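You operate a simulated robot arm through the tools that you are given. There is no shell and no other tool.

You run a simulated robot arm. Do the job below in one go: nothing can be reset, and whatever is moved stays where it is left.

TASK
Drain the filter bowl, then set the regulator to about 75 psi.
Fine: shut the yellow valve while the bowl drains, shut the brass wheel and open the yellow valve again. Where these are worked on the way, their far stop is far enough and under half their travel is too little: yellow valve.
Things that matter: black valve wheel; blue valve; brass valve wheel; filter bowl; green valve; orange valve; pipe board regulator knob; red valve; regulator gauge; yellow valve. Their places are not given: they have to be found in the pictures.

Only the result counts: the job must be done as asked and must still hold three seconds after the hand-in. Knocking over, shifting, dropping, spilling or breaking anything else fails it.

THE ROBOT
A 7-joint arm with a two-finger parallel gripper, fixed in place. Base frame: the origin is at the foot of the arm, x ahead of it, y to its left, z up. Units: mm, rad, N and s.
With the tool pointing down near the work surface it reaches from about 240 to 700 mm from the base axis. Its first joint turns from -2.897 to 2.897 rad. Payload 1.57 kg.
The TCP is the grasp point between the finger pads, 30 mm short of the fingertips. In the tool frame z runs along the fingers and y along their closing line. Largest opening 80 mm; finger width 17, thickness 12; the body of the gripper, 40 by 82 mm, starts 80 mm behind the TCP.
Orientation is that of the tool frame in the base frame, as a unit quaternion [w, x, y, z]. With the fingers straight down and closing along the base's y, the tool's x points along the base's -x, its y along +y and its z along -z.

THE INTERFACE
- The arm moves only by the tool arm_command. Its argument "moves" is a list of rows, each an object (a shift or turn left out is 0, a gripper value left out holds the last) with "xyz": the shift along the base's x, y, z in mm, a list of three; "angular": the turn, a rotation vector about the base's x, y, z in rad, a list of three. In form: [{"xyz": [dx, dy, dz], "angular": [ax, ay, az]}, ...]. A call has 1 to 20 rows; each row shifts and turns the commanded pose from where the row before left it. "hand" is the finger opening in mm, from 0 to 80, set as the call begins (left out, the last holds). Each row takes 0.2 s and may step no farther than 50 mm and 0.15 rad from the row before; otherwise, or with a gripper value out of range, the whole call is refused. A pose out of reach is approached as far as the arm can. The call stops where the force on the tool passes 40 N (or 10 N more than at its start, if that is more) or the arm is blocked; 0.2 s more then pass. The fingers move at their own pace (about 72 mm/s each) and stop on an object; they squeeze with about 21 N. The grip force told is the motor's: it shows also when the fingers shut on nothing. Time passes only in rows, and 0.2 s behind the last, so rows that do not move let the fingers close. It gives the time, the measured TCP pose, the force on the tool (base axes), the opening and the grip force at its end, in the units of the frame above (readings bear some noise), with the torque about the TCP (base axes, N m) and any sound that the robot's microphone picked up.
- Cameras (640 x 400 px; columns grow to the right, rows downward): "scene" is fixed at [219.8, 500.9, 1800.6]; the picture's right is [-0.82, -0.58, 0.00], its down [-0.32, 0.46, -0.83] and it looks along [0.48, -0.68, -0.56] (base axes); focal length 309 px, centre (320, 200). "wrist" rides on the gripper at [72, -7, -122] in the tool frame; the picture's right is [0.09, 1.00, 0.00], its down [-0.84, 0.08, -0.54] and it looks along [-0.54, 0.05, 0.84] (tool axes); focal length 238 px, centre (320, 200).
- capture(camera): a new picture of that camera. The clock stands still meanwhile.
- move_column(by): slides the trunk up (or, below 0, down) by that many mm; the arm rides with it, the base frame stays. It gives what a move gives, with no picture.
- probe_pixels(camera, pixels): for up to 12 pixels [column, row] of the newest picture of that camera ("zoom" is the newest enlarged one), the place [x, y, z] in the base frame of the surface seen there, good to about 2 mm. The clock stands still meanwhile.
- enlarge(camera, box): a new picture of the part [left, top, right, bottom] of that camera's present view, enlarged. The clock stands still meanwhile.
- job_done(): hands the job in; it is judged then, once.

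Leave the gripper open and the arm clear of the work at the hand-in unless told otherwise.

The tools are called after "Request:" by a JSON object that holds its "fn" and its "kwargs". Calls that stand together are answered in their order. arm_command: Moves the arm, as the interface text tells. Its arguments: {"type":"object","properties":{"moves":{"type":"array","items":{"type":"object","properties":{"xyz":{"type":"array","items":{"type":"number"}},"angular":{"type":"array","items":{"type":"number"}}}}},"hand":{"type":"number"}},"required":["moves"]} The other tools are called the same way: move_column (by) slides the trunk up or down; capture (camera) takes a picture; probe_pixels (camera, pixels) gives the place of the surface under pixels of a picture; enlarge (camera, box) takes an enlarged picture of a part of a camera's view; job_done () hands the job in.

At the start:

```text
time: 0.0
tcp_pos: [330.7, 25.8, 1543.3]
orientation: [0.0, 0.0, 1.0, 0.0]
wrist_force: [-0.2, 0.3, -0.5]
wrist_torque: [0.0, 0.02, 0.04]
grip_width: 79.9
finger_force: 0.1
trunk travel left (down, up): [-425.0, 55.0]
```

scene: 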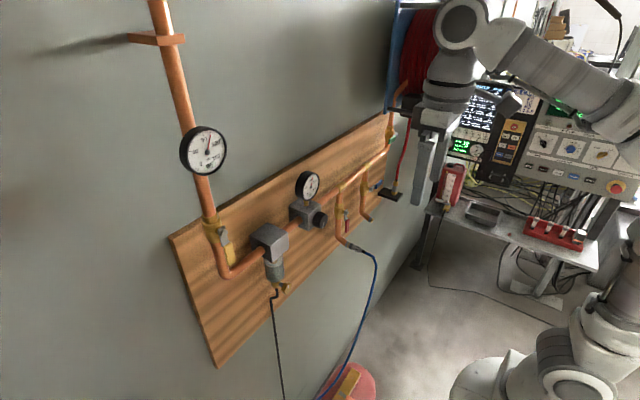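
wrist: 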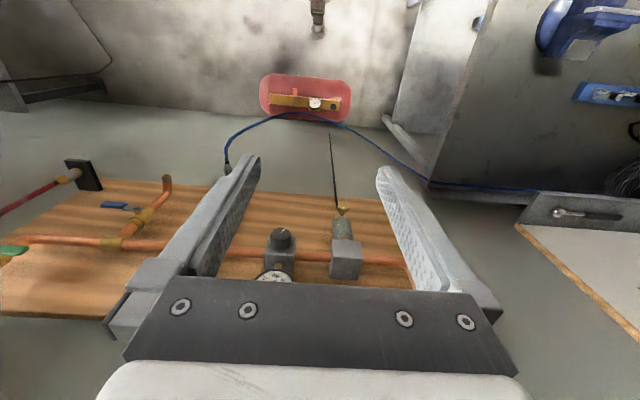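

I see a pipe board on a wall with gauges, a regulator and a filter bowl. First I'll enlarge the scene view around the board (columns 150–450, rows 80–380) to identify the parts.

Request:
{"fn": "enlarge", "kwargs": {"camera": "scene", "box": [170, 120, 330, 300]}}

Request:
{"fn": "enlarge", "kwargs": {"camera": "scene", "box": [290, 80, 450, 280]}}

Request:
{"fn": "enlarge", "kwargs": {"camera": "wrist", "box": [0, 140, 240, 320]}}

Request:
{"fn": "enlarge", "kwargs": {"camera": "wrist", "box": [200, 140, 440, 320]}}

```text
2.22 times, centred on (250, 210) of scene
```

zoom: 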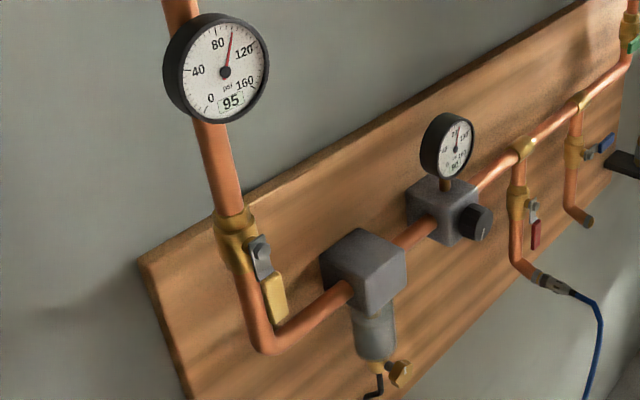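

```text
2.00 times, centred on (370, 180) of scene
```

zoom: 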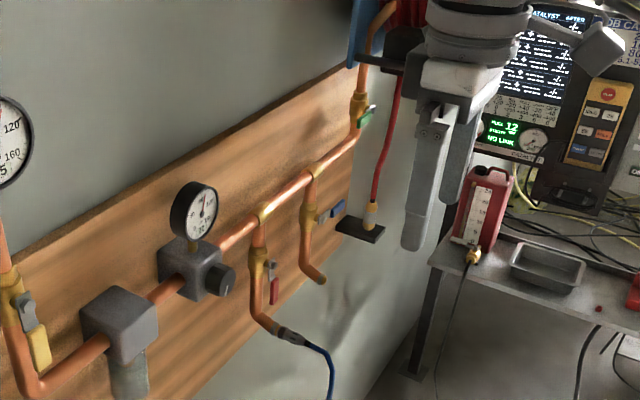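

```text
2.22 times, centred on (120, 230) of wrist
```

zoom: 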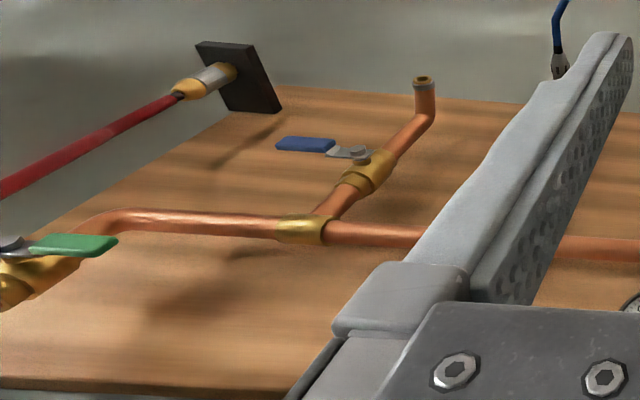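

```text
2.22 times, centred on (320, 230) of wrist
```

zoom: 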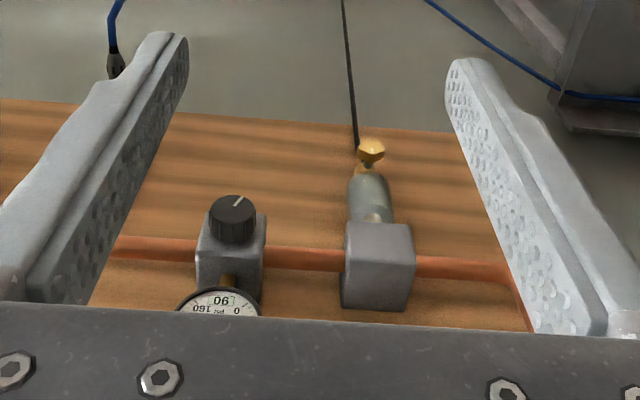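

The enlarged views show: yellow lever at the supply pipe (zoom 1 around (270,285)), filter block with bowl and brass drain wheel below, regulator with gauge, red/blue/green levers. I'll measure positions with probes on the original scene picture.

Request:
{"fn": "probe_pixels", "kwargs": {"camera": "scene", "pixels": [[200, 250], [320, 250], [120, 200], [205, 150], [222, 232], [230, 252], [270, 235], [277, 270], [286, 288], [320, 219], [309, 185], [350, 215]]}}

Request:
{"fn": "enlarge", "kwargs": {"camera": "scene", "box": [190, 200, 310, 300]}}

```text
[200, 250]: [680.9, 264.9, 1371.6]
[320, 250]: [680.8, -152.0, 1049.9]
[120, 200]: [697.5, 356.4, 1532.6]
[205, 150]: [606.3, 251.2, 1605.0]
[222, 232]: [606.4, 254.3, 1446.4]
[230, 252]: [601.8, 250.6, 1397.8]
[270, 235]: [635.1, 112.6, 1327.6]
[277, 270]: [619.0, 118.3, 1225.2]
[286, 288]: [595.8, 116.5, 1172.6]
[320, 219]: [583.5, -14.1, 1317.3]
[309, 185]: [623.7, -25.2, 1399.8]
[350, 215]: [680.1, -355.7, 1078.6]
```

```text
4.00 times, centred on (250, 250) of scene
```

zoom: 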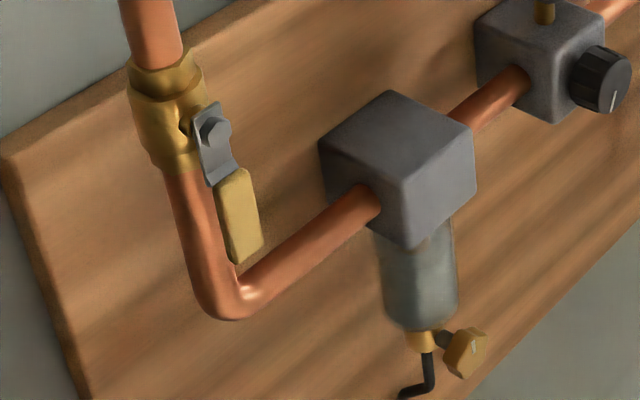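

The board faces the robot (surface at x≈681, normal −x). Yellow lever hangs at about (602, 251, 1385–1450), the brass drain wheel near (596, 116, 1172), and the regulator knob near (583, −14, 1317). Next I'll tilt the tool to point along +x in steps, moving gently forward to x≈440.

Request:
{"fn": "arm_command", "kwargs": {"moves": [{"xyz": [10, 0, 0], "angular": [0, -0.1428, 0]}, {"xyz": [10, 0, 0], "angular": [0, -0.1428, 0]}, {"xyz": [10, 0, 0], "angular": [0, -0.1428, 0]}, {"xyz": [10, 0, 0], "angular": [0, -0.1428, 0]}, {"xyz": [10, 0, 0], "angular": [0, -0.1428, 0]}, {"xyz": [10, 0, 0], "angular": [0, -0.1428, 0]}, {"xyz": [10, 0, 0], "angular": [0, -0.1428, 0]}, {"xyz": [10, 0, 0], "angular": [0, -0.1428, 0]}, {"xyz": [10, 0, 0], "angular": [0, -0.1428, 0]}, {"xyz": [10, 0, 0], "angular": [0, -0.1428, 0]}, {"xyz": [10, 0, 0], "angular": [0, -0.1428, 0]}]}}

```text
time: 2.4
tcp_pos: [441.1, 23.4, 1543.7]
orientation: [0.708, 0.004, 0.706, -0.002]
wrist_force: [0.6, 0.1, -0.6]
wrist_torque: [0.02, 0.03, 0.01]
grip_width: 80.2
finger_force: 0.1
trunk travel left (down, up): [-425.0, 55.0]
```

The tool now points along +x. I'll take pictures from both cameras to see the board straight on.

Request:
{"fn": "capture", "kwargs": {"camera": "wrist"}}

Request:
{"fn": "capture", "kwargs": {"camera": "scene"}}

```text
taken
```

wrist: 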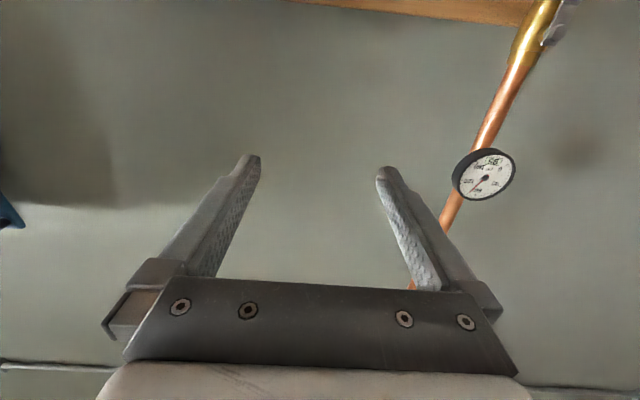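

```text
taken
```

scene: 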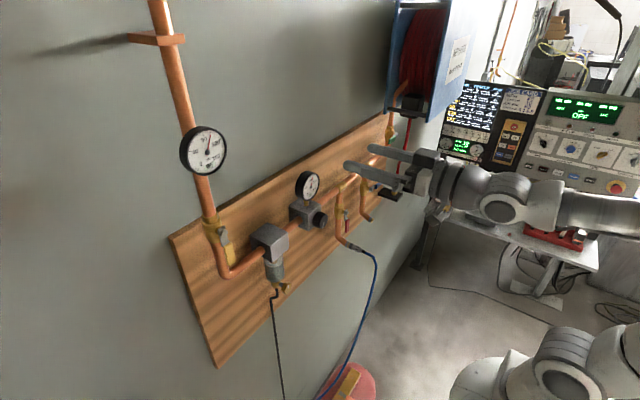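

The wrist camera looks too high (only the upper wall and main gauge are visible). I'll lower the tool to about (400, 110, 1250), well clear of the board, for a close look.

Request:
{"fn": "arm_command", "kwargs": {"moves": [{"xyz": [-6, 13, -42]}, {"xyz": [-6, 13, -42]}, {"xyz": [-6, 13, -42]}, {"xyz": [-6, 13, -42]}, {"xyz": [-6, 13, -42]}, {"xyz": [-6, 13, -42]}, {"xyz": [-6, 13, -42]}]}}

Request:
{"fn": "capture", "kwargs": {"camera": "wrist"}}

Request:
{"fn": "capture", "kwargs": {"camera": "scene"}}

```text
time: 4.0
tcp_pos: [460.2, 150.8, 1286.5]
orientation: [0.706, 0.0, 0.708, -0.001]
wrist_force: [0.5, -1.2, -0.1]
wrist_torque: [-0.03, -0.02, -0.03]
grip_width: 79.5
finger_force: 0.1
out of reach, approached as far as the arm can: row 3, 4, 5, 6, 7
trunk travel left (down, up): [-425.0, 55.0]
```

```text
taken
```

wrist: 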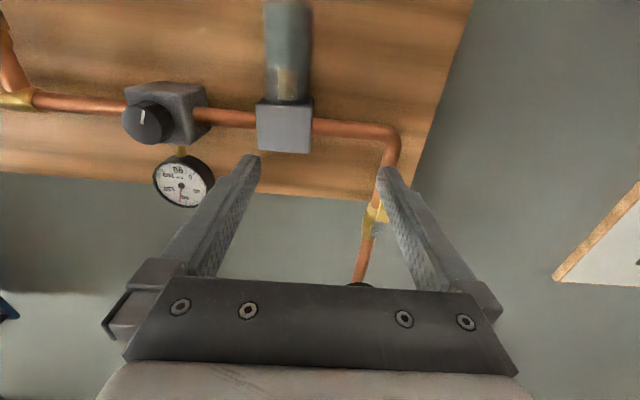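

```text
taken
```

scene: 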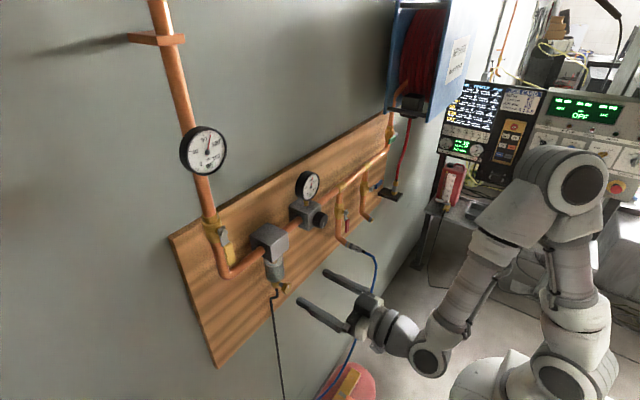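

The arm couldn't fold that close at this height, so it stopped at x≈460. Lowering the trunk should give better reach. First I'll check where the hoses hang (scene pixels (375,262), (370,295), (350,345), (276,330)) and other items so the arm won't hit them.

Request:
{"fn": "probe_pixels", "kwargs": {"camera": "scene", "pixels": [[375, 260], [376, 280], [280, 345], [345, 375], [350, 384], [277, 318], [346, 235], [340, 215], [377, 187], [392, 135], [392, 195], [352, 248]]}}

Request:
{"fn": "probe_pixels", "kwargs": {"camera": "wrist", "pixels": [[142, 118], [183, 186], [284, 130], [288, 40], [380, 215], [365, 260], [395, 140]]}}

Request:
{"fn": "enlarge", "kwargs": {"camera": "scene", "box": [250, 300, 410, 400]}}

```text
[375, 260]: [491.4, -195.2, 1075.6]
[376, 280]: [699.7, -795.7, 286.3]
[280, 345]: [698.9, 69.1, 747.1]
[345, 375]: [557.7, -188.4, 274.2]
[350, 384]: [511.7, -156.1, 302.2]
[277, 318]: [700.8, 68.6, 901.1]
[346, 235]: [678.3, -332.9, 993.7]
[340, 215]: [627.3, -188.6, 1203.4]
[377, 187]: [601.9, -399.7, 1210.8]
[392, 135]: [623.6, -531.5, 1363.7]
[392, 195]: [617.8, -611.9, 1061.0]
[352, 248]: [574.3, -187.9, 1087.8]
```

```text
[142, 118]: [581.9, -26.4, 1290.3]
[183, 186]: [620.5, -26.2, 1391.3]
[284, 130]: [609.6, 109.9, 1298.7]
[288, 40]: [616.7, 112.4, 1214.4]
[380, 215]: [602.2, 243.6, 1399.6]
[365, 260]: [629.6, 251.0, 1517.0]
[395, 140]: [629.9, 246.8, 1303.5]
```

```text
4.00 times, centred on (330, 350) of scene
```

zoom: 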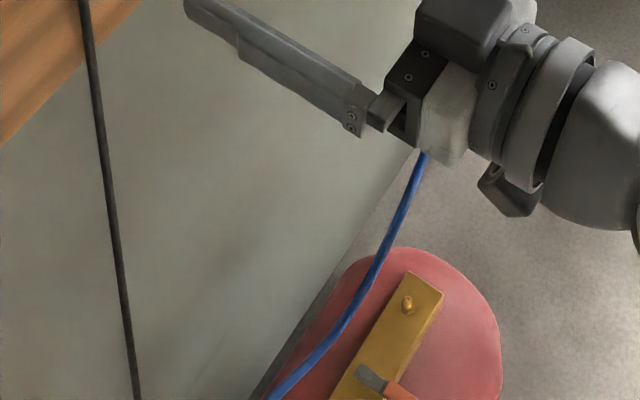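

Positions confirmed: knob face near (582, −20, 1305), yellow lever near (602, 248, ~1400), pipe front at x≈630. The blue hose bulges to x≈490 at y≈−195, z≈1075, so I'll stay clear of that. Next, raise the tool 200 mm while slightly forward, and then drop the trunk by 200.

Request:
{"fn": "arm_command", "kwargs": {"moves": [{"xyz": [10, -10, 45]}, {"xyz": [10, -10, 45]}, {"xyz": [10, -10, 45]}, {"xyz": [10, -10, 45]}, {"xyz": [0, 0, 20]}]}}

```text
time: 5.1
tcp_pos: [531.3, 103.2, 1406.5]
orientation: [0.655, 0.014, 0.756, 0.01]
wrist_force: [0.2, -0.4, 0.5]
wrist_torque: [-0.03, -0.01, 0.01]
grip_width: 79.8
finger_force: 0.1
trunk travel left (down, up): [-425.0, 55.0]
stopped in row 5: the arm was blocked; the commanded pose is now the measured one
```

The arm moved oddly (x=531, tilted) and reported being blocked. I'll look before moving further.

Request:
{"fn": "capture", "kwargs": {"camera": "wrist"}}

Request:
{"fn": "capture", "kwargs": {"camera": "scene"}}

```text
taken
```

wrist: 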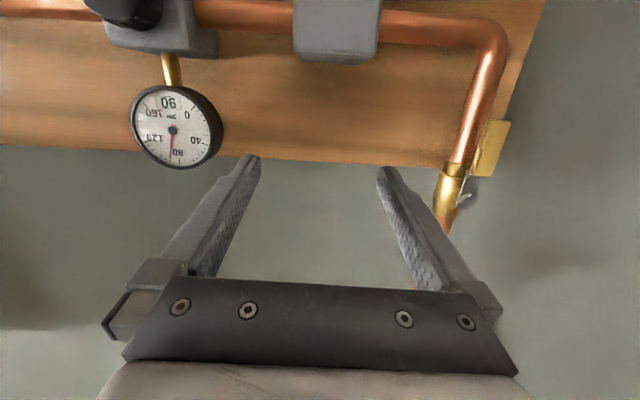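

```text
taken
```

scene: 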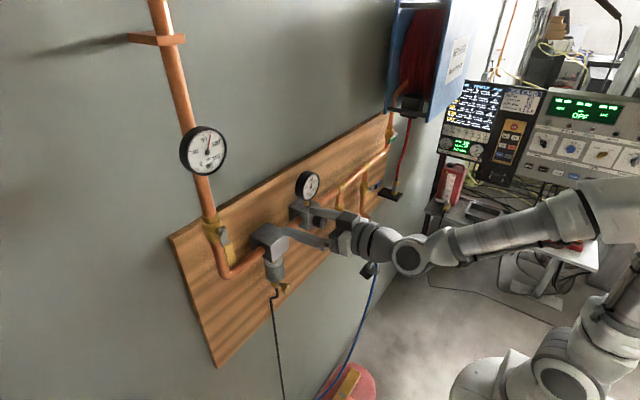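

The fingertips are at x≈561, just in front of the filter block, with no contact force. I'll back off to x≈455 while levelling the tilt (about −0.14 rad about y).

Request:
{"fn": "arm_command", "kwargs": {"moves": [{"xyz": [-20, 0, 10], "angular": [0, -0.035, 0]}, {"xyz": [-20, 0, 10], "angular": [0, -0.035, 0]}, {"xyz": [-20, 0, 10], "angular": [0, -0.035, 0]}, {"xyz": [-15, 0, 10], "angular": [0, -0.035, 0]}]}}

```text
time: 5.9
tcp_pos: [503.3, 98.2, 1356.4]
orientation: [0.625, 0.023, 0.78, 0.022]
wrist_force: [0.1, -0.2, -0.3]
wrist_torque: [0.03, 0.01, 0.0]
grip_width: 80.0
finger_force: 0.1
trunk travel left (down, up): [-425.0, 55.0]
stopped in row 3: the arm was blocked; the commanded pose is now the measured one
```

The arm is against a joint limit: too low relative to its base for a horizontal tool. Lowering the trunk fixes this. The space below (x<560, y 40–150, z>1000) is clear, so I lower the trunk by 250 mm.

Request:
{"fn": "move_column", "kwargs": {"by": -250}}

```text
time: 8.5
tcp_pos: [503.8, 100.8, 1106.1]
orientation: [0.625, 0.023, 0.78, 0.022]
wrist_force: [0.4, -0.2, -0.5]
wrist_torque: [0.02, 0.03, 0.01]
grip_width: 80.0
finger_force: 0.1
trunk travel left (down, up): [-175.0, 305.0]
```

Trunk lowered. Now raising the tool 200 mm and levelling it (rotation about −0.064, −0.219, 0).

Request:
{"fn": "arm_command", "kwargs": {"moves": [{"xyz": [-10, 0, 40], "angular": [-0.0128, -0.044, 0]}, {"xyz": [-10, 0, 40], "angular": [-0.0128, -0.044, 0]}, {"xyz": [-10, 0, 40], "angular": [-0.0128, -0.044, 0]}, {"xyz": [-10, 0, 40], "angular": [-0.0128, -0.044, 0]}, {"xyz": [0, 0, 20], "angular": [-0.0128, -0.044, 0]}]}}

Request:
{"fn": "capture", "kwargs": {"camera": "wrist"}}

Request:
{"fn": "capture", "kwargs": {"camera": "scene"}}

```text
time: 9.1
tcp_pos: [510.1, 93.3, 1102.3]
orientation: [0.587, 0.027, 0.809, 0.023]
wrist_force: [-0.5, 0.6, -0.5]
wrist_torque: [0.02, 0.01, 0.01]
grip_width: 79.9
finger_force: 0.1
trunk travel left (down, up): [-175.0, 305.0]
stopped in row 3: the arm was blocked; the commanded pose is now the measured one
```

```text
taken
```

wrist: 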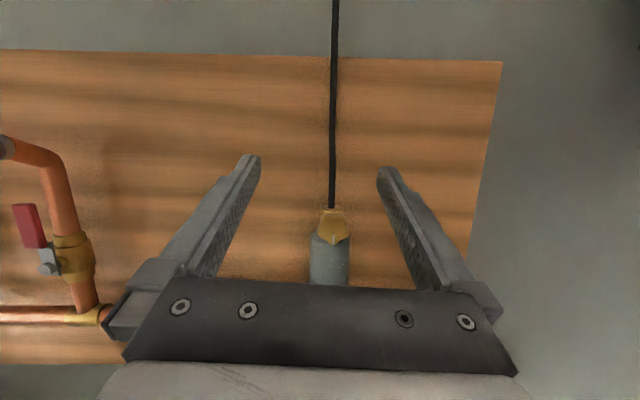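

```text
taken
```

scene: 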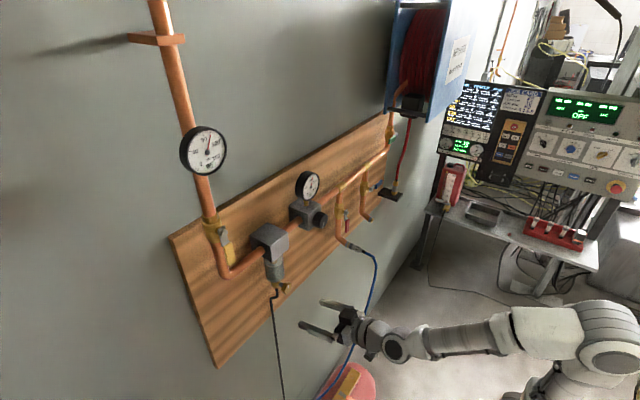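

Still "blocked" with no contact force at the tool, so some joint is at its limit. I'll do a stationary row and tiny test moves to understand it: first hold still.

Request:
{"fn": "arm_command", "kwargs": {"moves": [{"xyz": [0, 0, 0]}, {"xyz": [0, 0, 0]}]}}

Request:
{"fn": "enlarge", "kwargs": {"camera": "scene", "box": [320, 220, 640, 400]}}

```text
time: 9.7
tcp_pos: [510.5, 95.8, 1101.5]
orientation: [0.586, 0.025, 0.81, 0.026]
wrist_force: [0.0, 0.5, 0.3]
wrist_torque: [-0.01, 0.0, 0.01]
grip_width: 80.2
finger_force: 0.0
trunk travel left (down, up): [-175.0, 305.0]
```

```text
2.00 times, centred on (480, 310) of scene
```

zoom: 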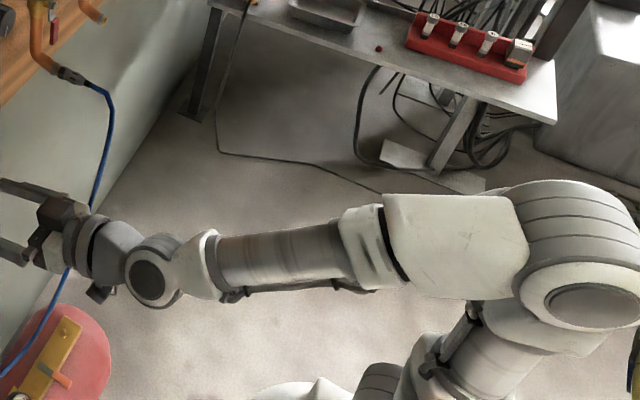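

I'll probe points on the arm itself (elbow (585,305), forearm (300,255), wrist joint (150,283), shoulder/base) in the zoomed picture to work out its posture.

Request:
{"fn": "probe_pixels", "kwargs": {"camera": "zoom", "pixels": [[590, 305], [570, 210], [450, 230], [300, 255], [215, 260], [150, 283], [90, 250], [45, 245], [490, 345], [440, 360], [380, 385], [300, 390]]}}

```text
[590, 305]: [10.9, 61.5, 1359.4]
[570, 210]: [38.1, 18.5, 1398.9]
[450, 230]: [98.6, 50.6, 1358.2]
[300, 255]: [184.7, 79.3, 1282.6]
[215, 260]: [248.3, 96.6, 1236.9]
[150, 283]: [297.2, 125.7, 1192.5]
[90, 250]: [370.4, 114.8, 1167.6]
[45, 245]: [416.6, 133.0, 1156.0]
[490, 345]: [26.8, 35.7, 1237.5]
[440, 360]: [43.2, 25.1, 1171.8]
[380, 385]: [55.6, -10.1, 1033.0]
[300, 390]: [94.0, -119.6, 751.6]
```

The posture: elbow at about (20, 30, 1350) with the forearm sloping down about 35°. I'll test small upward steps (8 mm per row) without turning.

Request:
{"fn": "arm_command", "kwargs": {"moves": [{"xyz": [0, 0, 8]}, {"xyz": [0, 0, 8]}, {"xyz": [0, 0, 8]}]}}

```text
time: 10.5
tcp_pos: [515.5, 94.7, 1108.8]
orientation: [0.571, 0.027, 0.82, 0.027]
wrist_force: [-0.4, 0.6, -0.8]
wrist_torque: [-0.03, -0.02, -0.01]
grip_width: 80.2
finger_force: 0.1
trunk travel left (down, up): [-175.0, 305.0]
```

It moved only partly and tilted further. I'll hold still for a few rows to see whether it settles to the commanded pose.

Request:
{"fn": "arm_command", "kwargs": {"moves": [{"xyz": [0, 0, 0]}, {"xyz": [0, 0, 0]}, {"xyz": [0, 0, 0]}, {"xyz": [0, 0, 0]}, {"xyz": [0, 0, 0]}]}}

```text
time: 11.7
tcp_pos: [514.6, 94.6, 1111.8]
orientation: [0.574, 0.027, 0.818, 0.026]
wrist_force: [-0.2, -0.4, -0.2]
wrist_torque: [0.01, 0.04, -0.04]
grip_width: 79.9
finger_force: 0.0
trunk travel left (down, up): [-175.0, 305.0]
```

Analysis: the wrist joint follows an arc that suggests the shoulder can't lean back further; moving forward and up should not need that. I'll shift sideways to y≈180 and forward to x≈555 (nothing protrudes there below z 1280), in small steps.

Request:
{"fn": "arm_command", "kwargs": {"moves": [{"xyz": [10, 20, 0]}, {"xyz": [10, 20, 0]}, {"xyz": [10, 20, 5]}, {"xyz": [10, 20, 5]}, {"xyz": [0, 0, 0]}]}}

```text
time: 12.9
tcp_pos: [550.2, 174.8, 1140.7]
orientation: [0.589, 0.025, 0.807, 0.023]
wrist_force: [-0.9, -0.5, -0.3]
wrist_torque: [0.02, 0.0, -0.01]
grip_width: 79.8
finger_force: 0.1
trunk travel left (down, up): [-175.0, 305.0]
```

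Tracking is exact now. Continue up with gradual levelling, keeping x≈555.

Request:
{"fn": "arm_command", "kwargs": {"moves": [{"xyz": [1, 0, 25], "angular": [-0.006, -0.03, 0]}, {"xyz": [1, 0, 25], "angular": [-0.006, -0.03, 0]}, {"xyz": [1, 0, 25], "angular": [-0.006, -0.03, 0]}, {"xyz": [1, 0, 25], "angular": [-0.006, -0.03, 0]}, {"xyz": [1, 0, 0], "angular": [0, 0, 0]}]}}

```text
time: 14.1
tcp_pos: [554.7, 174.5, 1239.9]
orientation: [0.637, 0.015, 0.771, 0.017]
wrist_force: [-0.4, 0.2, -0.9]
wrist_torque: [-0.01, -0.01, -0.01]
grip_width: 79.8
finger_force: 0.0
trunk travel left (down, up): [-175.0, 305.0]
```

Working well. Continuing up and finishing the levelling.

Request:
{"fn": "arm_command", "kwargs": {"moves": [{"xyz": [0, -10, 25], "angular": [-0.009, -0.038, 0]}, {"xyz": [0, -10, 25], "angular": [-0.009, -0.038, 0]}, {"xyz": [0, -10, 25], "angular": [-0.009, -0.038, 0]}, {"xyz": [0, -10, 25], "angular": [-0.009, -0.038, 0]}, {"xyz": [0, -10, 25], "angular": [-0.009, -0.038, 0]}, {"xyz": [0, -10, 25]}, {"xyz": [0, -10, 25]}, {"xyz": [0, 0, 0]}]}}

Request:
{"fn": "capture", "kwargs": {"camera": "wrist"}}

Request:
{"fn": "capture", "kwargs": {"camera": "scene"}}

```text
time: 15.9
tcp_pos: [561.5, 106.0, 1404.7]
orientation: [0.702, 0.0, 0.712, -0.001]
wrist_force: [0.0, -0.9, -0.1]
wrist_torque: [-0.02, 0.04, 0.02]
grip_width: 80.0
finger_force: 0.0
trunk travel left (down, up): [-175.0, 305.0]
```

```text
taken
```

wrist: 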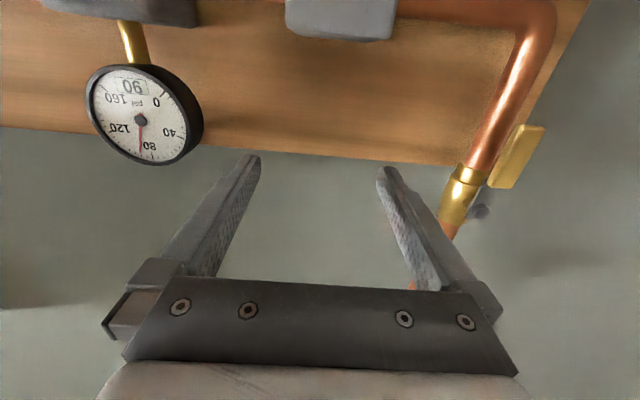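

```text
taken
```

scene: 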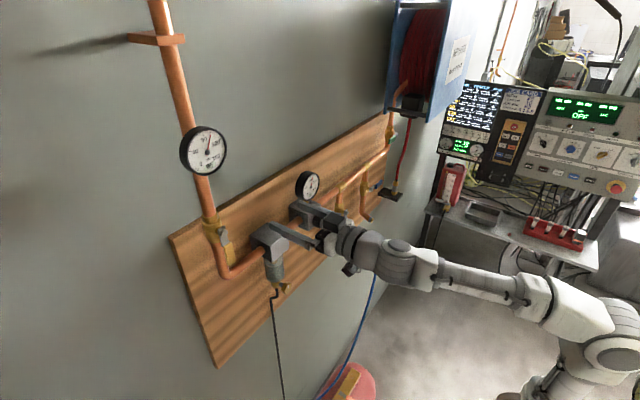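

Now at (561, 106, 1405), tool level. The regulator gauge (wrist pixel (140,115)) reads about 90 psi. I'll enlarge the yellow valve (around (500,175)) and gauge region in the wrist view and measure the lever.

Request:
{"fn": "enlarge", "kwargs": {"camera": "wrist", "box": [400, 90, 560, 250]}}

Request:
{"fn": "probe_pixels", "kwargs": {"camera": "wrist", "pixels": [[535, 130], [517, 155], [503, 182], [492, 195], [481, 211], [465, 185], [500, 100], [452, 215], [140, 120], [340, 15], [525, 140], [510, 170]]}}

Request:
{"fn": "enlarge", "kwargs": {"camera": "wrist", "box": [60, 40, 220, 180]}}

```text
2.50 times, centred on (480, 170) of wrist
```

zoom: 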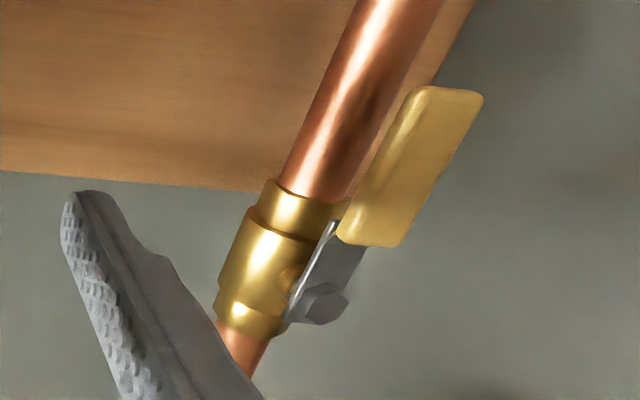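

```text
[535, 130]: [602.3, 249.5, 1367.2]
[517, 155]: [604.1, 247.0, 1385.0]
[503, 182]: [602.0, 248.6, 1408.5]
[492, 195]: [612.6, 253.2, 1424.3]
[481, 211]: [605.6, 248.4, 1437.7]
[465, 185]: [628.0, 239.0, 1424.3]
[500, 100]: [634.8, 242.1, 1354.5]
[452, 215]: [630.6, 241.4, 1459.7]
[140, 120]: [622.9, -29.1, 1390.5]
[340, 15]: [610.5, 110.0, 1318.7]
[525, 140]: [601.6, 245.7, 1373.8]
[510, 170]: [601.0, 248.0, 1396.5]
```

```text
2.86 times, centred on (140, 110) of wrist
```

zoom: 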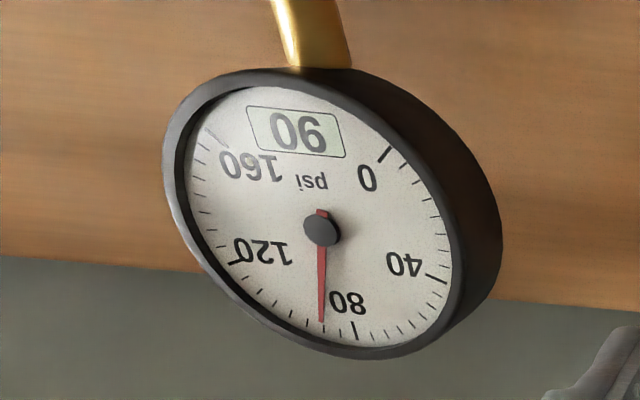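

The yellow lever hangs from a pivot at about (605, 250, 1440), with the handle front at x≈602 spanning z≈1362–1410. I'll measure the handle's edges from the scene camera at high zoom, and also check the green and blue valves for the turning direction.

Request:
{"fn": "enlarge", "kwargs": {"camera": "scene", "box": [340, 110, 420, 210]}}

Request:
{"fn": "enlarge", "kwargs": {"camera": "scene", "box": [196, 210, 260, 274]}}

```text
4.00 times, centred on (380, 160) of scene
```

zoom: 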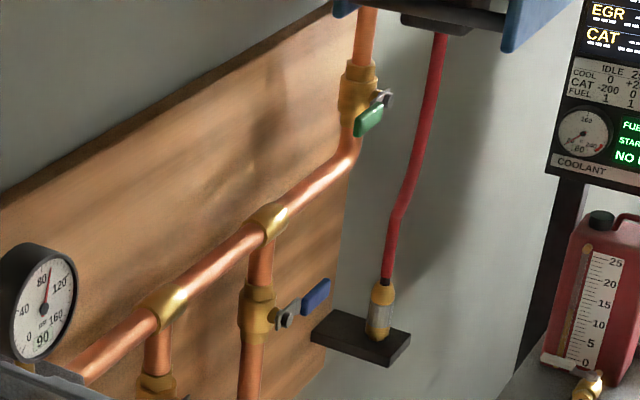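

```text
6.25 times, centred on (228, 242) of scene
```

zoom: 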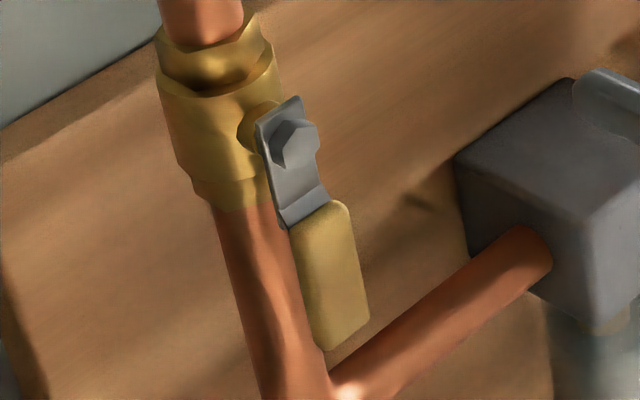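

I'll probe handle edges in this zoom: handle corners around (300,235), (350,210), (365,315), (325,345), bolt (295,145), pipe front (255,300).

Request:
{"fn": "probe_pixels", "kwargs": {"camera": "zoom", "pixels": [[345, 215], [355, 260], [364, 312], [330, 345], [316, 330], [302, 250], [295, 225], [320, 280], [345, 335], [296, 145], [235, 160], [255, 300]]}}

```text
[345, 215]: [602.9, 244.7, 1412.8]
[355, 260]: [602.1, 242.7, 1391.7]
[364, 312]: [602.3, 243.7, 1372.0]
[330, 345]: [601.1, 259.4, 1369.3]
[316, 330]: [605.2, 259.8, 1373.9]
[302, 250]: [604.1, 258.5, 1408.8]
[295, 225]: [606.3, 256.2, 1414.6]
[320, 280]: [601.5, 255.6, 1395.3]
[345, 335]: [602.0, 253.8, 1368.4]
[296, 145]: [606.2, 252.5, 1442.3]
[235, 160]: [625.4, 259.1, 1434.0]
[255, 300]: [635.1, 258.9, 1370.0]
```

Handle: y 242–260, z 1366–1415, x from 602; pivot about (y 251, z 1442). Plan: closed fingers as a prong beside the handle. First I close the fingers and move to (555, 285, 1384), still in front of everything.

Request:
{"fn": "arm_command", "kwargs": {"moves": [{"xyz": [0, 45, -8]}, {"xyz": [0, 45, -8]}, {"xyz": [0, 45, -8]}, {"xyz": [0, 45, -7]}, {"xyz": [0, 0, 0]}, {"xyz": [0, 0, 0]}], "hand": 0}}

Request:
{"fn": "capture", "kwargs": {"camera": "wrist"}}

```text
time: 17.3
tcp_pos: [555.0, 286.6, 1383.0]
orientation: [0.707, 0.0, 0.707, 0.0]
wrist_force: [0.6, -0.1, -0.3]
wrist_torque: [0.03, -0.01, -0.01]
grip_width: 0.2
finger_force: 20.9
trunk travel left (down, up): [-175.0, 305.0]
```

```text
taken
```

wrist: 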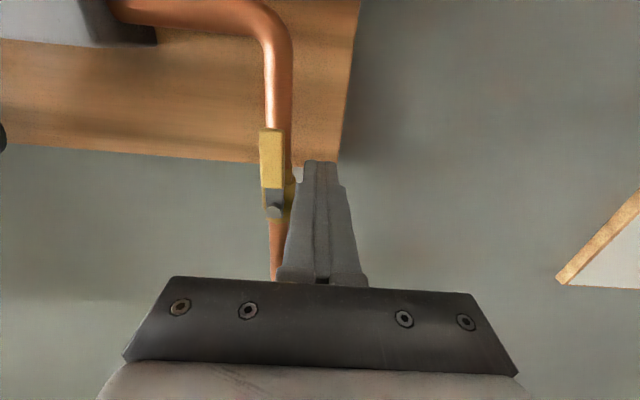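

The prong is to the +y side of the yellow handle. I'll advance 31 mm so the tips reach x≈616, then push toward −y a few mm to test the lever's direction.

Request:
{"fn": "arm_command", "kwargs": {"moves": [{"xyz": [11, 0, 0]}, {"xyz": [10, 0, 0]}, {"xyz": [10, 0, 0]}, {"xyz": [0, -5, 0]}, {"xyz": [0, -5, 0]}, {"xyz": [0, -3, 0]}, {"xyz": [0, -3, 0]}, {"xyz": [0, -3, 0]}, {"xyz": [0, -3, 0]}]}}

```text
time: 19.3
tcp_pos: [585.8, 269.9, 1381.8]
orientation: [0.708, -0.004, 0.706, 0.001]
wrist_force: [10.7, 18.4, 7.2]
wrist_torque: [-0.21, -0.04, 0.39]
grip_width: 0.0
finger_force: 20.9
trunk travel left (down, up): [-175.0, 305.0]
```

The reaction is 18 N in y with the prong at y≈270. I'll look to see whether the lever moved.

Request:
{"fn": "enlarge", "kwargs": {"camera": "scene", "box": [196, 200, 276, 280]}}

Request:
{"fn": "enlarge", "kwargs": {"camera": "wrist", "box": [220, 80, 400, 240]}}

```text
5.00 times, centred on (236, 240) of scene
```

zoom: 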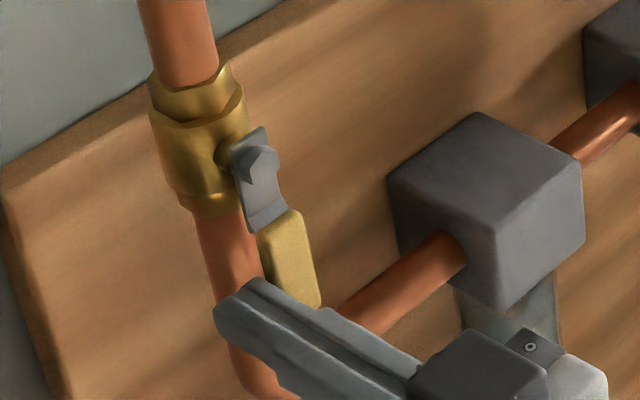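

```text
2.50 times, centred on (310, 160) of wrist
```

zoom: 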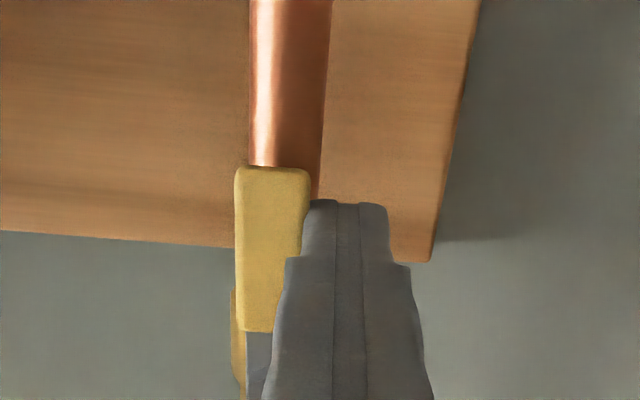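

The lever hasn't moved at 18 N in −y; this may be its stop side. I'll back off, go around the handle and try from the −y side pushing toward +y.

Request:
{"fn": "arm_command", "kwargs": {"moves": [{"xyz": [0, 10, 0]}, {"xyz": [0, 10, 0]}, {"xyz": [-16, 0, 0]}, {"xyz": [-18, 0, 0]}, {"xyz": [0, -32, 0]}, {"xyz": [0, -33, 0]}, {"xyz": [17, 0, 0]}, {"xyz": [17, 0, 0]}, {"xyz": [0, 0, 0]}]}}

```text
time: 21.3
tcp_pos: [586.9, 217.6, 1383.0]
orientation: [0.708, 0.001, 0.706, 0.0]
wrist_force: [0.6, 0.5, -0.3]
wrist_torque: [-0.03, -0.02, 0.02]
grip_width: 0.1
finger_force: 21.2
trunk travel left (down, up): [-175.0, 305.0]
```

Now on the −y side at y≈218. Pushing toward +y in small steps; contact expected at about y=230.

Request:
{"fn": "arm_command", "kwargs": {"moves": [{"xyz": [0, 5, 0]}, {"xyz": [0, 5, 0]}, {"xyz": [0, 3, 0]}, {"xyz": [0, 3, 0]}, {"xyz": [0, 3, 0]}, {"xyz": [0, 3, 0]}]}}

```text
time: 22.7
tcp_pos: [587.5, 240.3, 1382.6]
orientation: [0.707, 0.0, 0.707, 0.001]
wrist_force: [1.3, -4.3, -3.8]
wrist_torque: [0.03, 0.07, -0.09]
grip_width: 0.0
finger_force: 20.9
trunk travel left (down, up): [-175.0, 305.0]
```

The lever moves freely toward +y (only ~4 N). I'll follow the arc around the pivot to swing it 90°, to horizontal.

Request:
{"fn": "arm_command", "kwargs": {"moves": [{"xyz": [0, 8, -1.5]}, {"xyz": [0, 8.7, 0]}, {"xyz": [0, 6, 1]}, {"xyz": [0, 6, 1.5]}, {"xyz": [0, 5.7, 2.5]}, {"xyz": [0, 5.7, 2.5]}, {"xyz": [0, 5.2, 4]}, {"xyz": [0, 5.2, 4]}, {"xyz": [0, 4.4, 5.1]}, {"xyz": [0, 4.4, 5.1]}, {"xyz": [0, 3, 6.2]}, {"xyz": [0, 3, 6.2]}, {"xyz": [0, 1.5, 4.7]}, {"xyz": [0, 0, 0]}]}}

Request:
{"fn": "enlarge", "kwargs": {"camera": "scene", "box": [166, 180, 286, 280]}}

```text
time: 25.7
tcp_pos: [587.9, 308.5, 1424.2]
orientation: [0.706, 0.0, 0.708, 0.0]
wrist_force: [-2.6, -2.2, -13.4]
wrist_torque: [0.06, 0.17, 0.03]
grip_width: 0.1
finger_force: 20.9
trunk travel left (down, up): [-175.0, 305.0]
```

```text
4.00 times, centred on (226, 230) of scene
```

zoom: 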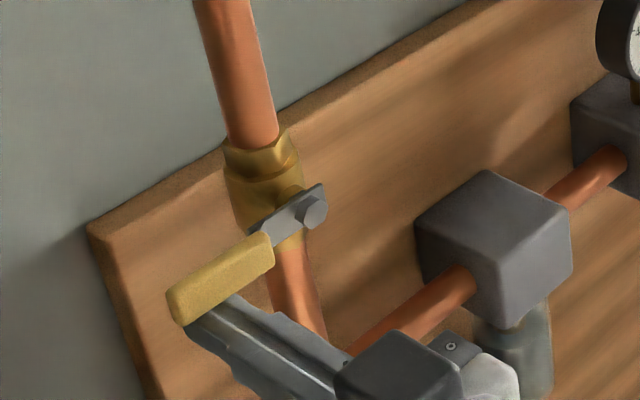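

The lever is now horizontal. I push up another few mm to seat it at its stop.

Request:
{"fn": "arm_command", "kwargs": {"moves": [{"xyz": [0, 0, 2]}, {"xyz": [0, 0, 2]}, {"xyz": [0, 0, 1]}]}}

Request:
{"fn": "enlarge", "kwargs": {"camera": "scene", "box": [166, 110, 326, 280]}}

```text
time: 26.5
tcp_pos: [587.7, 307.7, 1423.8]
orientation: [0.704, -0.001, 0.71, 0.0]
wrist_force: [-13.7, -5.8, -37.2]
wrist_torque: [0.11, 0.41, -0.19]
grip_width: 0.1
finger_force: 20.6
trunk travel left (down, up): [-175.0, 305.0]
```

```text
2.35 times, centred on (246, 195) of scene
```

zoom: 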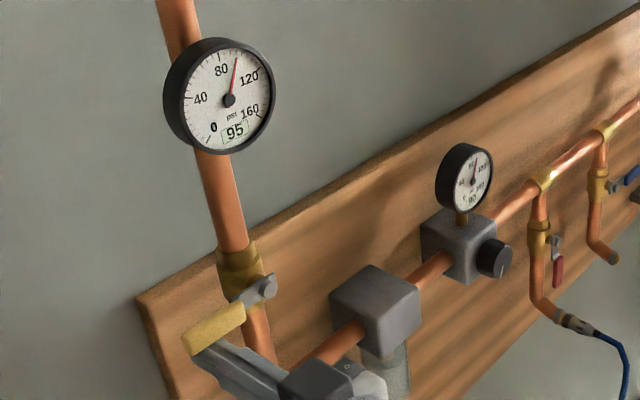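

The stop is reached (37 N, no more motion): yellow is shut. Now I back off, retreat to x≈540 and go to the brass drain wheel at about (y 116, z 1172).

Request:
{"fn": "arm_command", "kwargs": {"moves": [{"xyz": [0, 0, -8]}, {"xyz": [0, 0, -4]}, {"xyz": [-24, 0, 0]}, {"xyz": [-24, 0, 0]}, {"xyz": [0, -27.4, -34]}, {"xyz": [0, -27.4, -34]}, {"xyz": [0, -27.4, -34]}, {"xyz": [0, -27.4, -34]}, {"xyz": [0, -27.4, -34]}, {"xyz": [0, -27.4, -34]}, {"xyz": [0, -27.4, -34]}, {"xyz": [0, 0, 0]}], "hand": 80}}

Request:
{"fn": "capture", "kwargs": {"camera": "wrist"}}

Request:
{"fn": "capture", "kwargs": {"camera": "scene"}}

```text
time: 29.1
tcp_pos: [537.5, 113.5, 1179.0]
orientation: [0.707, 0.001, 0.707, 0.0]
wrist_force: [0.0, -0.5, 0.3]
wrist_torque: [0.02, -0.01, 0.0]
grip_width: 80.0
finger_force: 0.0
trunk travel left (down, up): [-175.0, 305.0]
```

```text
taken
```

wrist: 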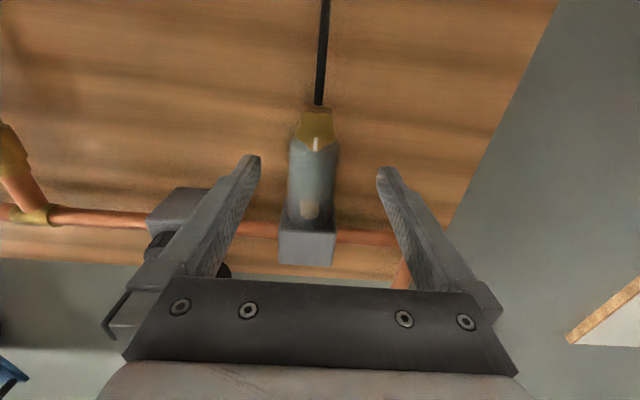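

```text
taken
```

scene: 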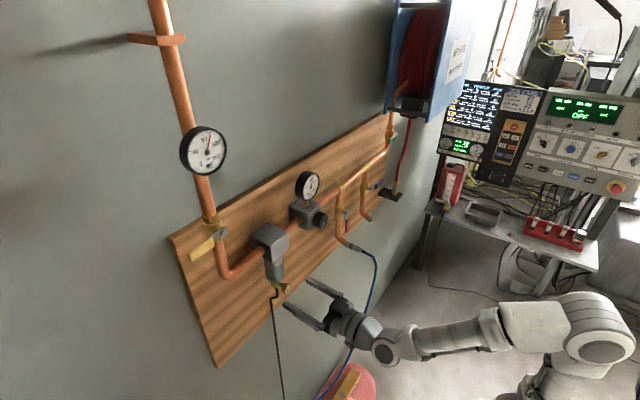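

The yellow lever stays shut. The brass wheel shows at wrist pixel (316,130), seen from below. I'll zoom in on it from both cameras.

Request:
{"fn": "enlarge", "kwargs": {"camera": "wrist", "box": [270, 80, 370, 220]}}

Request:
{"fn": "enlarge", "kwargs": {"camera": "scene", "box": [260, 250, 310, 310]}}

Request:
{"fn": "probe_pixels", "kwargs": {"camera": "wrist", "pixels": [[302, 130], [316, 115], [316, 125], [316, 140], [316, 148], [330, 130], [305, 142], [328, 142], [318, 106], [312, 175], [308, 212], [308, 245]]}}

```text
2.86 times, centred on (320, 150) of wrist
```

zoom: 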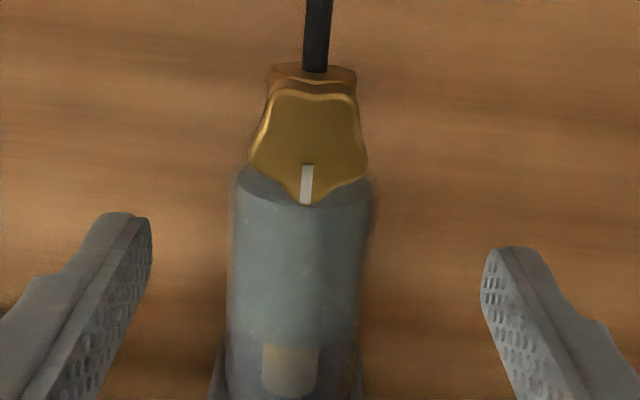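

```text
6.67 times, centred on (285, 280) of scene
```

zoom: 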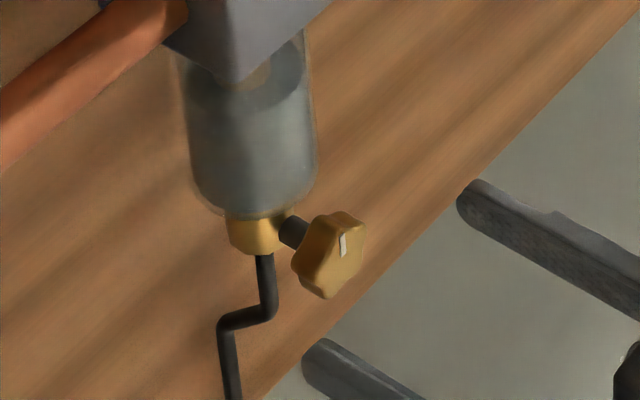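

```text
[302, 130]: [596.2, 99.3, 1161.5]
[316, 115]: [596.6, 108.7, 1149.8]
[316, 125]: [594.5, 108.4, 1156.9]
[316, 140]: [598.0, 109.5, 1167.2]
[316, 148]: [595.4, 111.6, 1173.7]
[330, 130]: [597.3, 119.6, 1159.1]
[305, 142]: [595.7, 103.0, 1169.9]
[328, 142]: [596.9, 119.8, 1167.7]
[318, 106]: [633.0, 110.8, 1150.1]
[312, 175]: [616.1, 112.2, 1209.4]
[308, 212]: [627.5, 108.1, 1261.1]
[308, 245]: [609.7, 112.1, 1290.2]
```

The wheel is a five-lobed brass knob: front face x≈596, centre about (y 110, z 1161), about 26 mm across, with a white mark at 12 o'clock; the bowl is filled with grey fluid. I'll align to (110, 1161), open the fingers to 56 mm and advance so the tips reach x≈610.

Request:
{"fn": "arm_command", "kwargs": {"moves": [{"xyz": [0, -3.5, -18]}, {"xyz": [14, 0, 0]}, {"xyz": [14, 0, 0]}, {"xyz": [14, 0, 0]}, {"xyz": [0, 0, 0]}], "hand": 56}}

Request:
{"fn": "enlarge", "kwargs": {"camera": "wrist", "box": [240, 60, 400, 220]}}

Request:
{"fn": "enlarge", "kwargs": {"camera": "scene", "box": [250, 240, 330, 320]}}

```text
time: 30.3
tcp_pos: [582.1, 111.0, 1161.0]
orientation: [0.708, 0.0, 0.706, 0.0]
wrist_force: [0.5, -0.5, 0.0]
wrist_torque: [0.03, 0.02, -0.02]
grip_width: 55.8
finger_force: 0.0
trunk travel left (down, up): [-175.0, 305.0]
```

```text
2.50 times, centred on (320, 140) of wrist
```

zoom: 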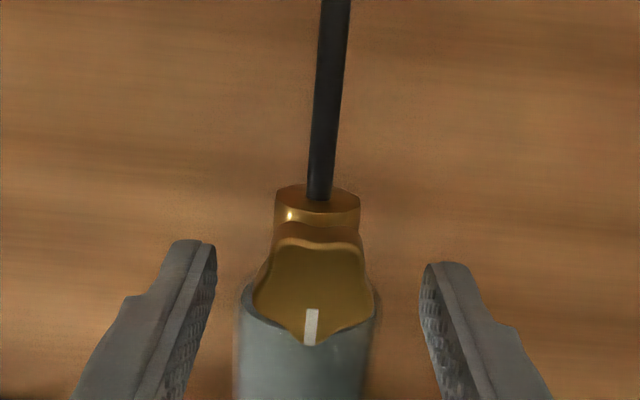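

```text
5.00 times, centred on (290, 280) of scene
```

zoom: 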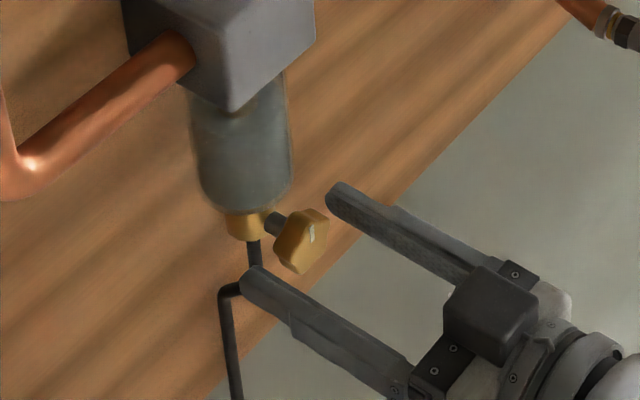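

The knob sits centred between the fingers. Closing on it.

Request:
{"fn": "arm_command", "kwargs": {"moves": [{"xyz": [0, 0, 0]}, {"xyz": [0, 0, 0]}, {"xyz": [0, 0, 0]}, {"xyz": [0, 0, 0]}], "hand": 0}}

Request:
{"fn": "enlarge", "kwargs": {"camera": "wrist", "box": [240, 60, 400, 220]}}

```text
time: 31.3
tcp_pos: [580.4, 109.7, 1161.6]
orientation: [0.707, 0.001, 0.707, -0.001]
wrist_force: [-0.8, -9.1, -1.7]
wrist_torque: [0.01, -0.12, -0.39]
grip_width: 33.5
finger_force: 41.7
trunk travel left (down, up): [-175.0, 305.0]
```

```text
2.50 times, centred on (320, 140) of wrist
```

zoom: 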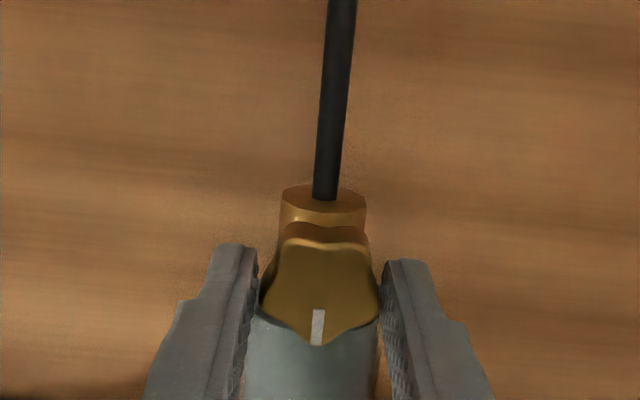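

Gripped at 33.5 mm with a −9 N side force, so the knob centre is slightly to −y. I shift −1.5 mm and begin turning counterclockwise (negative about x), 0.8 rad.

Request:
{"fn": "arm_command", "kwargs": {"moves": [{"xyz": [0, -1.5, 0]}, {"angular": [-0.1, 0, 0]}, {"angular": [-0.1, 0, 0]}, {"angular": [-0.1, 0, 0]}, {"angular": [-0.1, 0, 0]}]}}

Request:
{"fn": "enlarge", "kwargs": {"camera": "wrist", "box": [240, 60, 400, 220]}}

Request:
{"fn": "enlarge", "kwargs": {"camera": "scene", "box": [250, 240, 330, 320]}}

```text
time: 32.5
tcp_pos: [580.7, 109.8, 1161.6]
orientation: [0.693, -0.141, 0.693, -0.14]
wrist_force: [4.5, -4.9, 0.6]
wrist_torque: [-0.01, 0.19, -0.28]
grip_width: 33.2
finger_force: 41.4
trunk travel left (down, up): [-175.0, 305.0]
```

```text
2.50 times, centred on (320, 140) of wrist
```

zoom: 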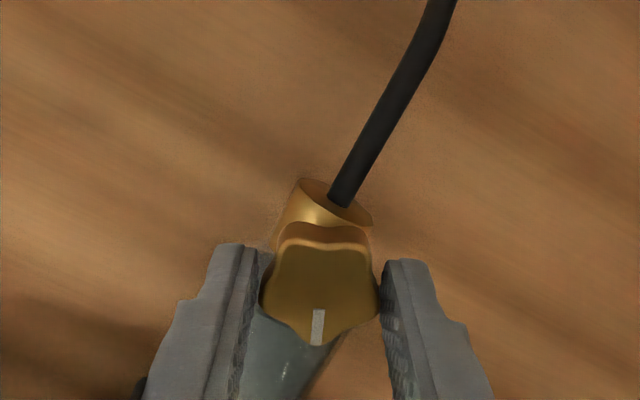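

```text
5.00 times, centred on (290, 280) of scene
```

zoom: 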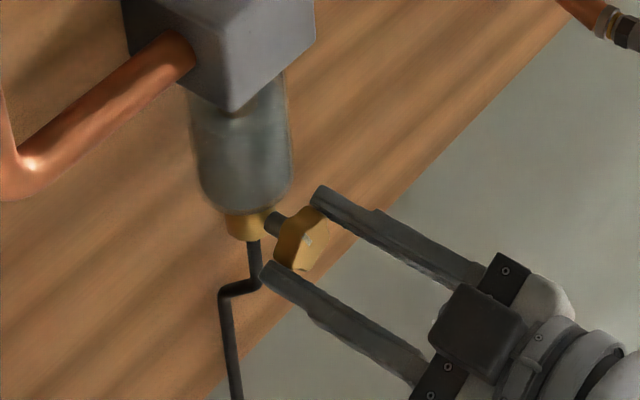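

The knob turns with the gripper almost without torque. Continuing counterclockwise another 0.9 rad, watching the bowl.

Request:
{"fn": "arm_command", "kwargs": {"moves": [{"angular": [-0.1, 0, 0]}, {"angular": [-0.1, 0, 0]}, {"angular": [-0.1, 0, 0]}, {"angular": [-0.1, 0, 0]}, {"angular": [-0.1, 0, 0]}, {"angular": [-0.1, 0, 0]}, {"angular": [-0.1, 0, 0]}, {"angular": [-0.1, 0, 0]}, {"angular": [-0.1, 0, 0]}]}}

Request:
{"fn": "enlarge", "kwargs": {"camera": "wrist", "box": [220, 60, 420, 220]}}

Request:
{"fn": "enlarge", "kwargs": {"camera": "scene", "box": [250, 240, 330, 320]}}

```text
time: 34.5
tcp_pos: [580.2, 111.6, 1162.0]
orientation: [0.563, -0.429, 0.562, -0.428]
wrist_force: [3.7, 2.6, -0.1]
wrist_torque: [-0.01, 0.22, -0.94]
grip_width: 33.4
finger_force: 42.1
trunk travel left (down, up): [-175.0, 305.0]
```

```text
2.50 times, centred on (320, 140) of wrist
```

zoom: 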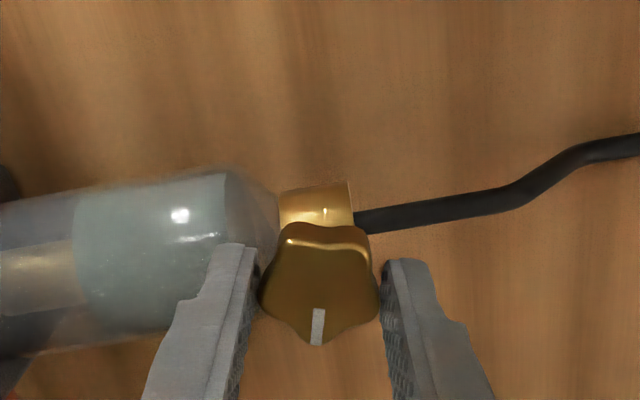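

```text
5.00 times, centred on (290, 280) of scene
```

zoom: 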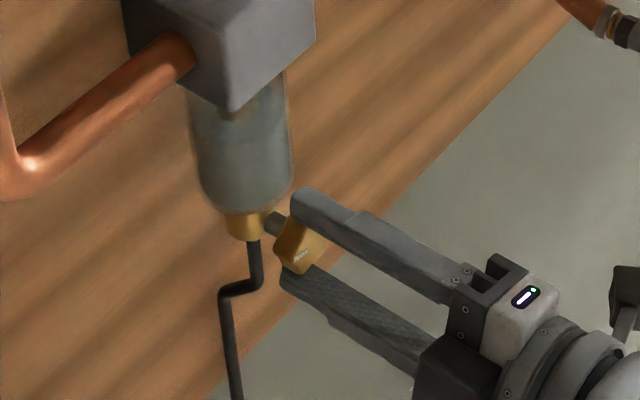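

Turned 1.3 rad so far; the bowl's fluid line (wrist zoom, column ~75) is visible. I'll hold 1 s and continue turning 0.8 rad, then compare the level.

Request:
{"fn": "arm_command", "kwargs": {"moves": [{"angular": [-0.1, 0, 0]}, {"angular": [-0.1, 0, 0]}, {"angular": [-0.1, 0, 0]}, {"angular": [-0.1, 0, 0]}, {"angular": [-0.1, 0, 0]}, {"angular": [-0.1, 0, 0]}]}}

Request:
{"fn": "enlarge", "kwargs": {"camera": "wrist", "box": [180, 60, 420, 260]}}

Request:
{"fn": "enlarge", "kwargs": {"camera": "scene", "box": [250, 220, 330, 320]}}

```text
time: 35.9
tcp_pos: [580.7, 111.4, 1160.5]
orientation: [-0.411, 0.576, -0.411, 0.575]
wrist_force: [2.7, 3.0, -3.9]
wrist_torque: [-0.01, -0.22, -0.33]
grip_width: 33.6
finger_force: 41.3
trunk travel left (down, up): [-175.0, 305.0]
```

```text
2.00 times, centred on (300, 160) of wrist
```

zoom: 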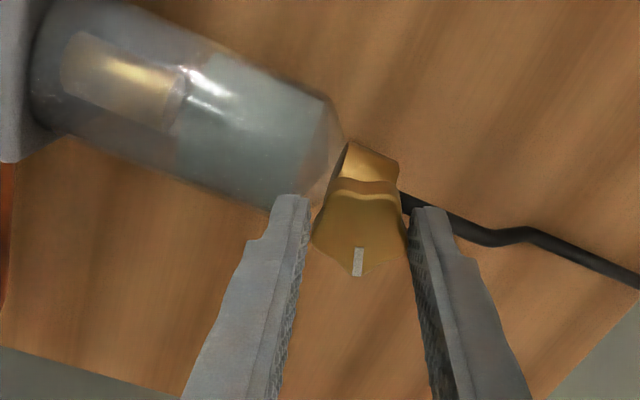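

```text
4.00 times, centred on (290, 270) of scene
```

zoom: 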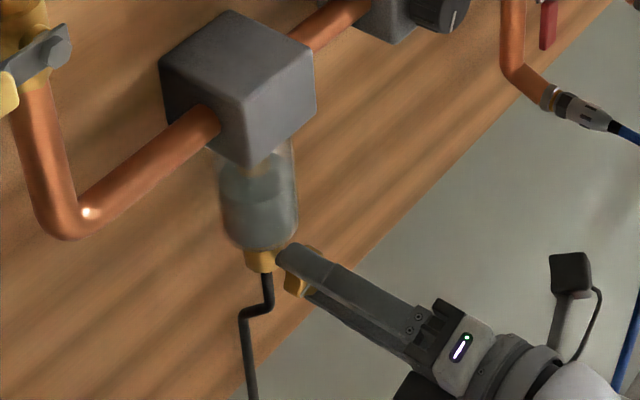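

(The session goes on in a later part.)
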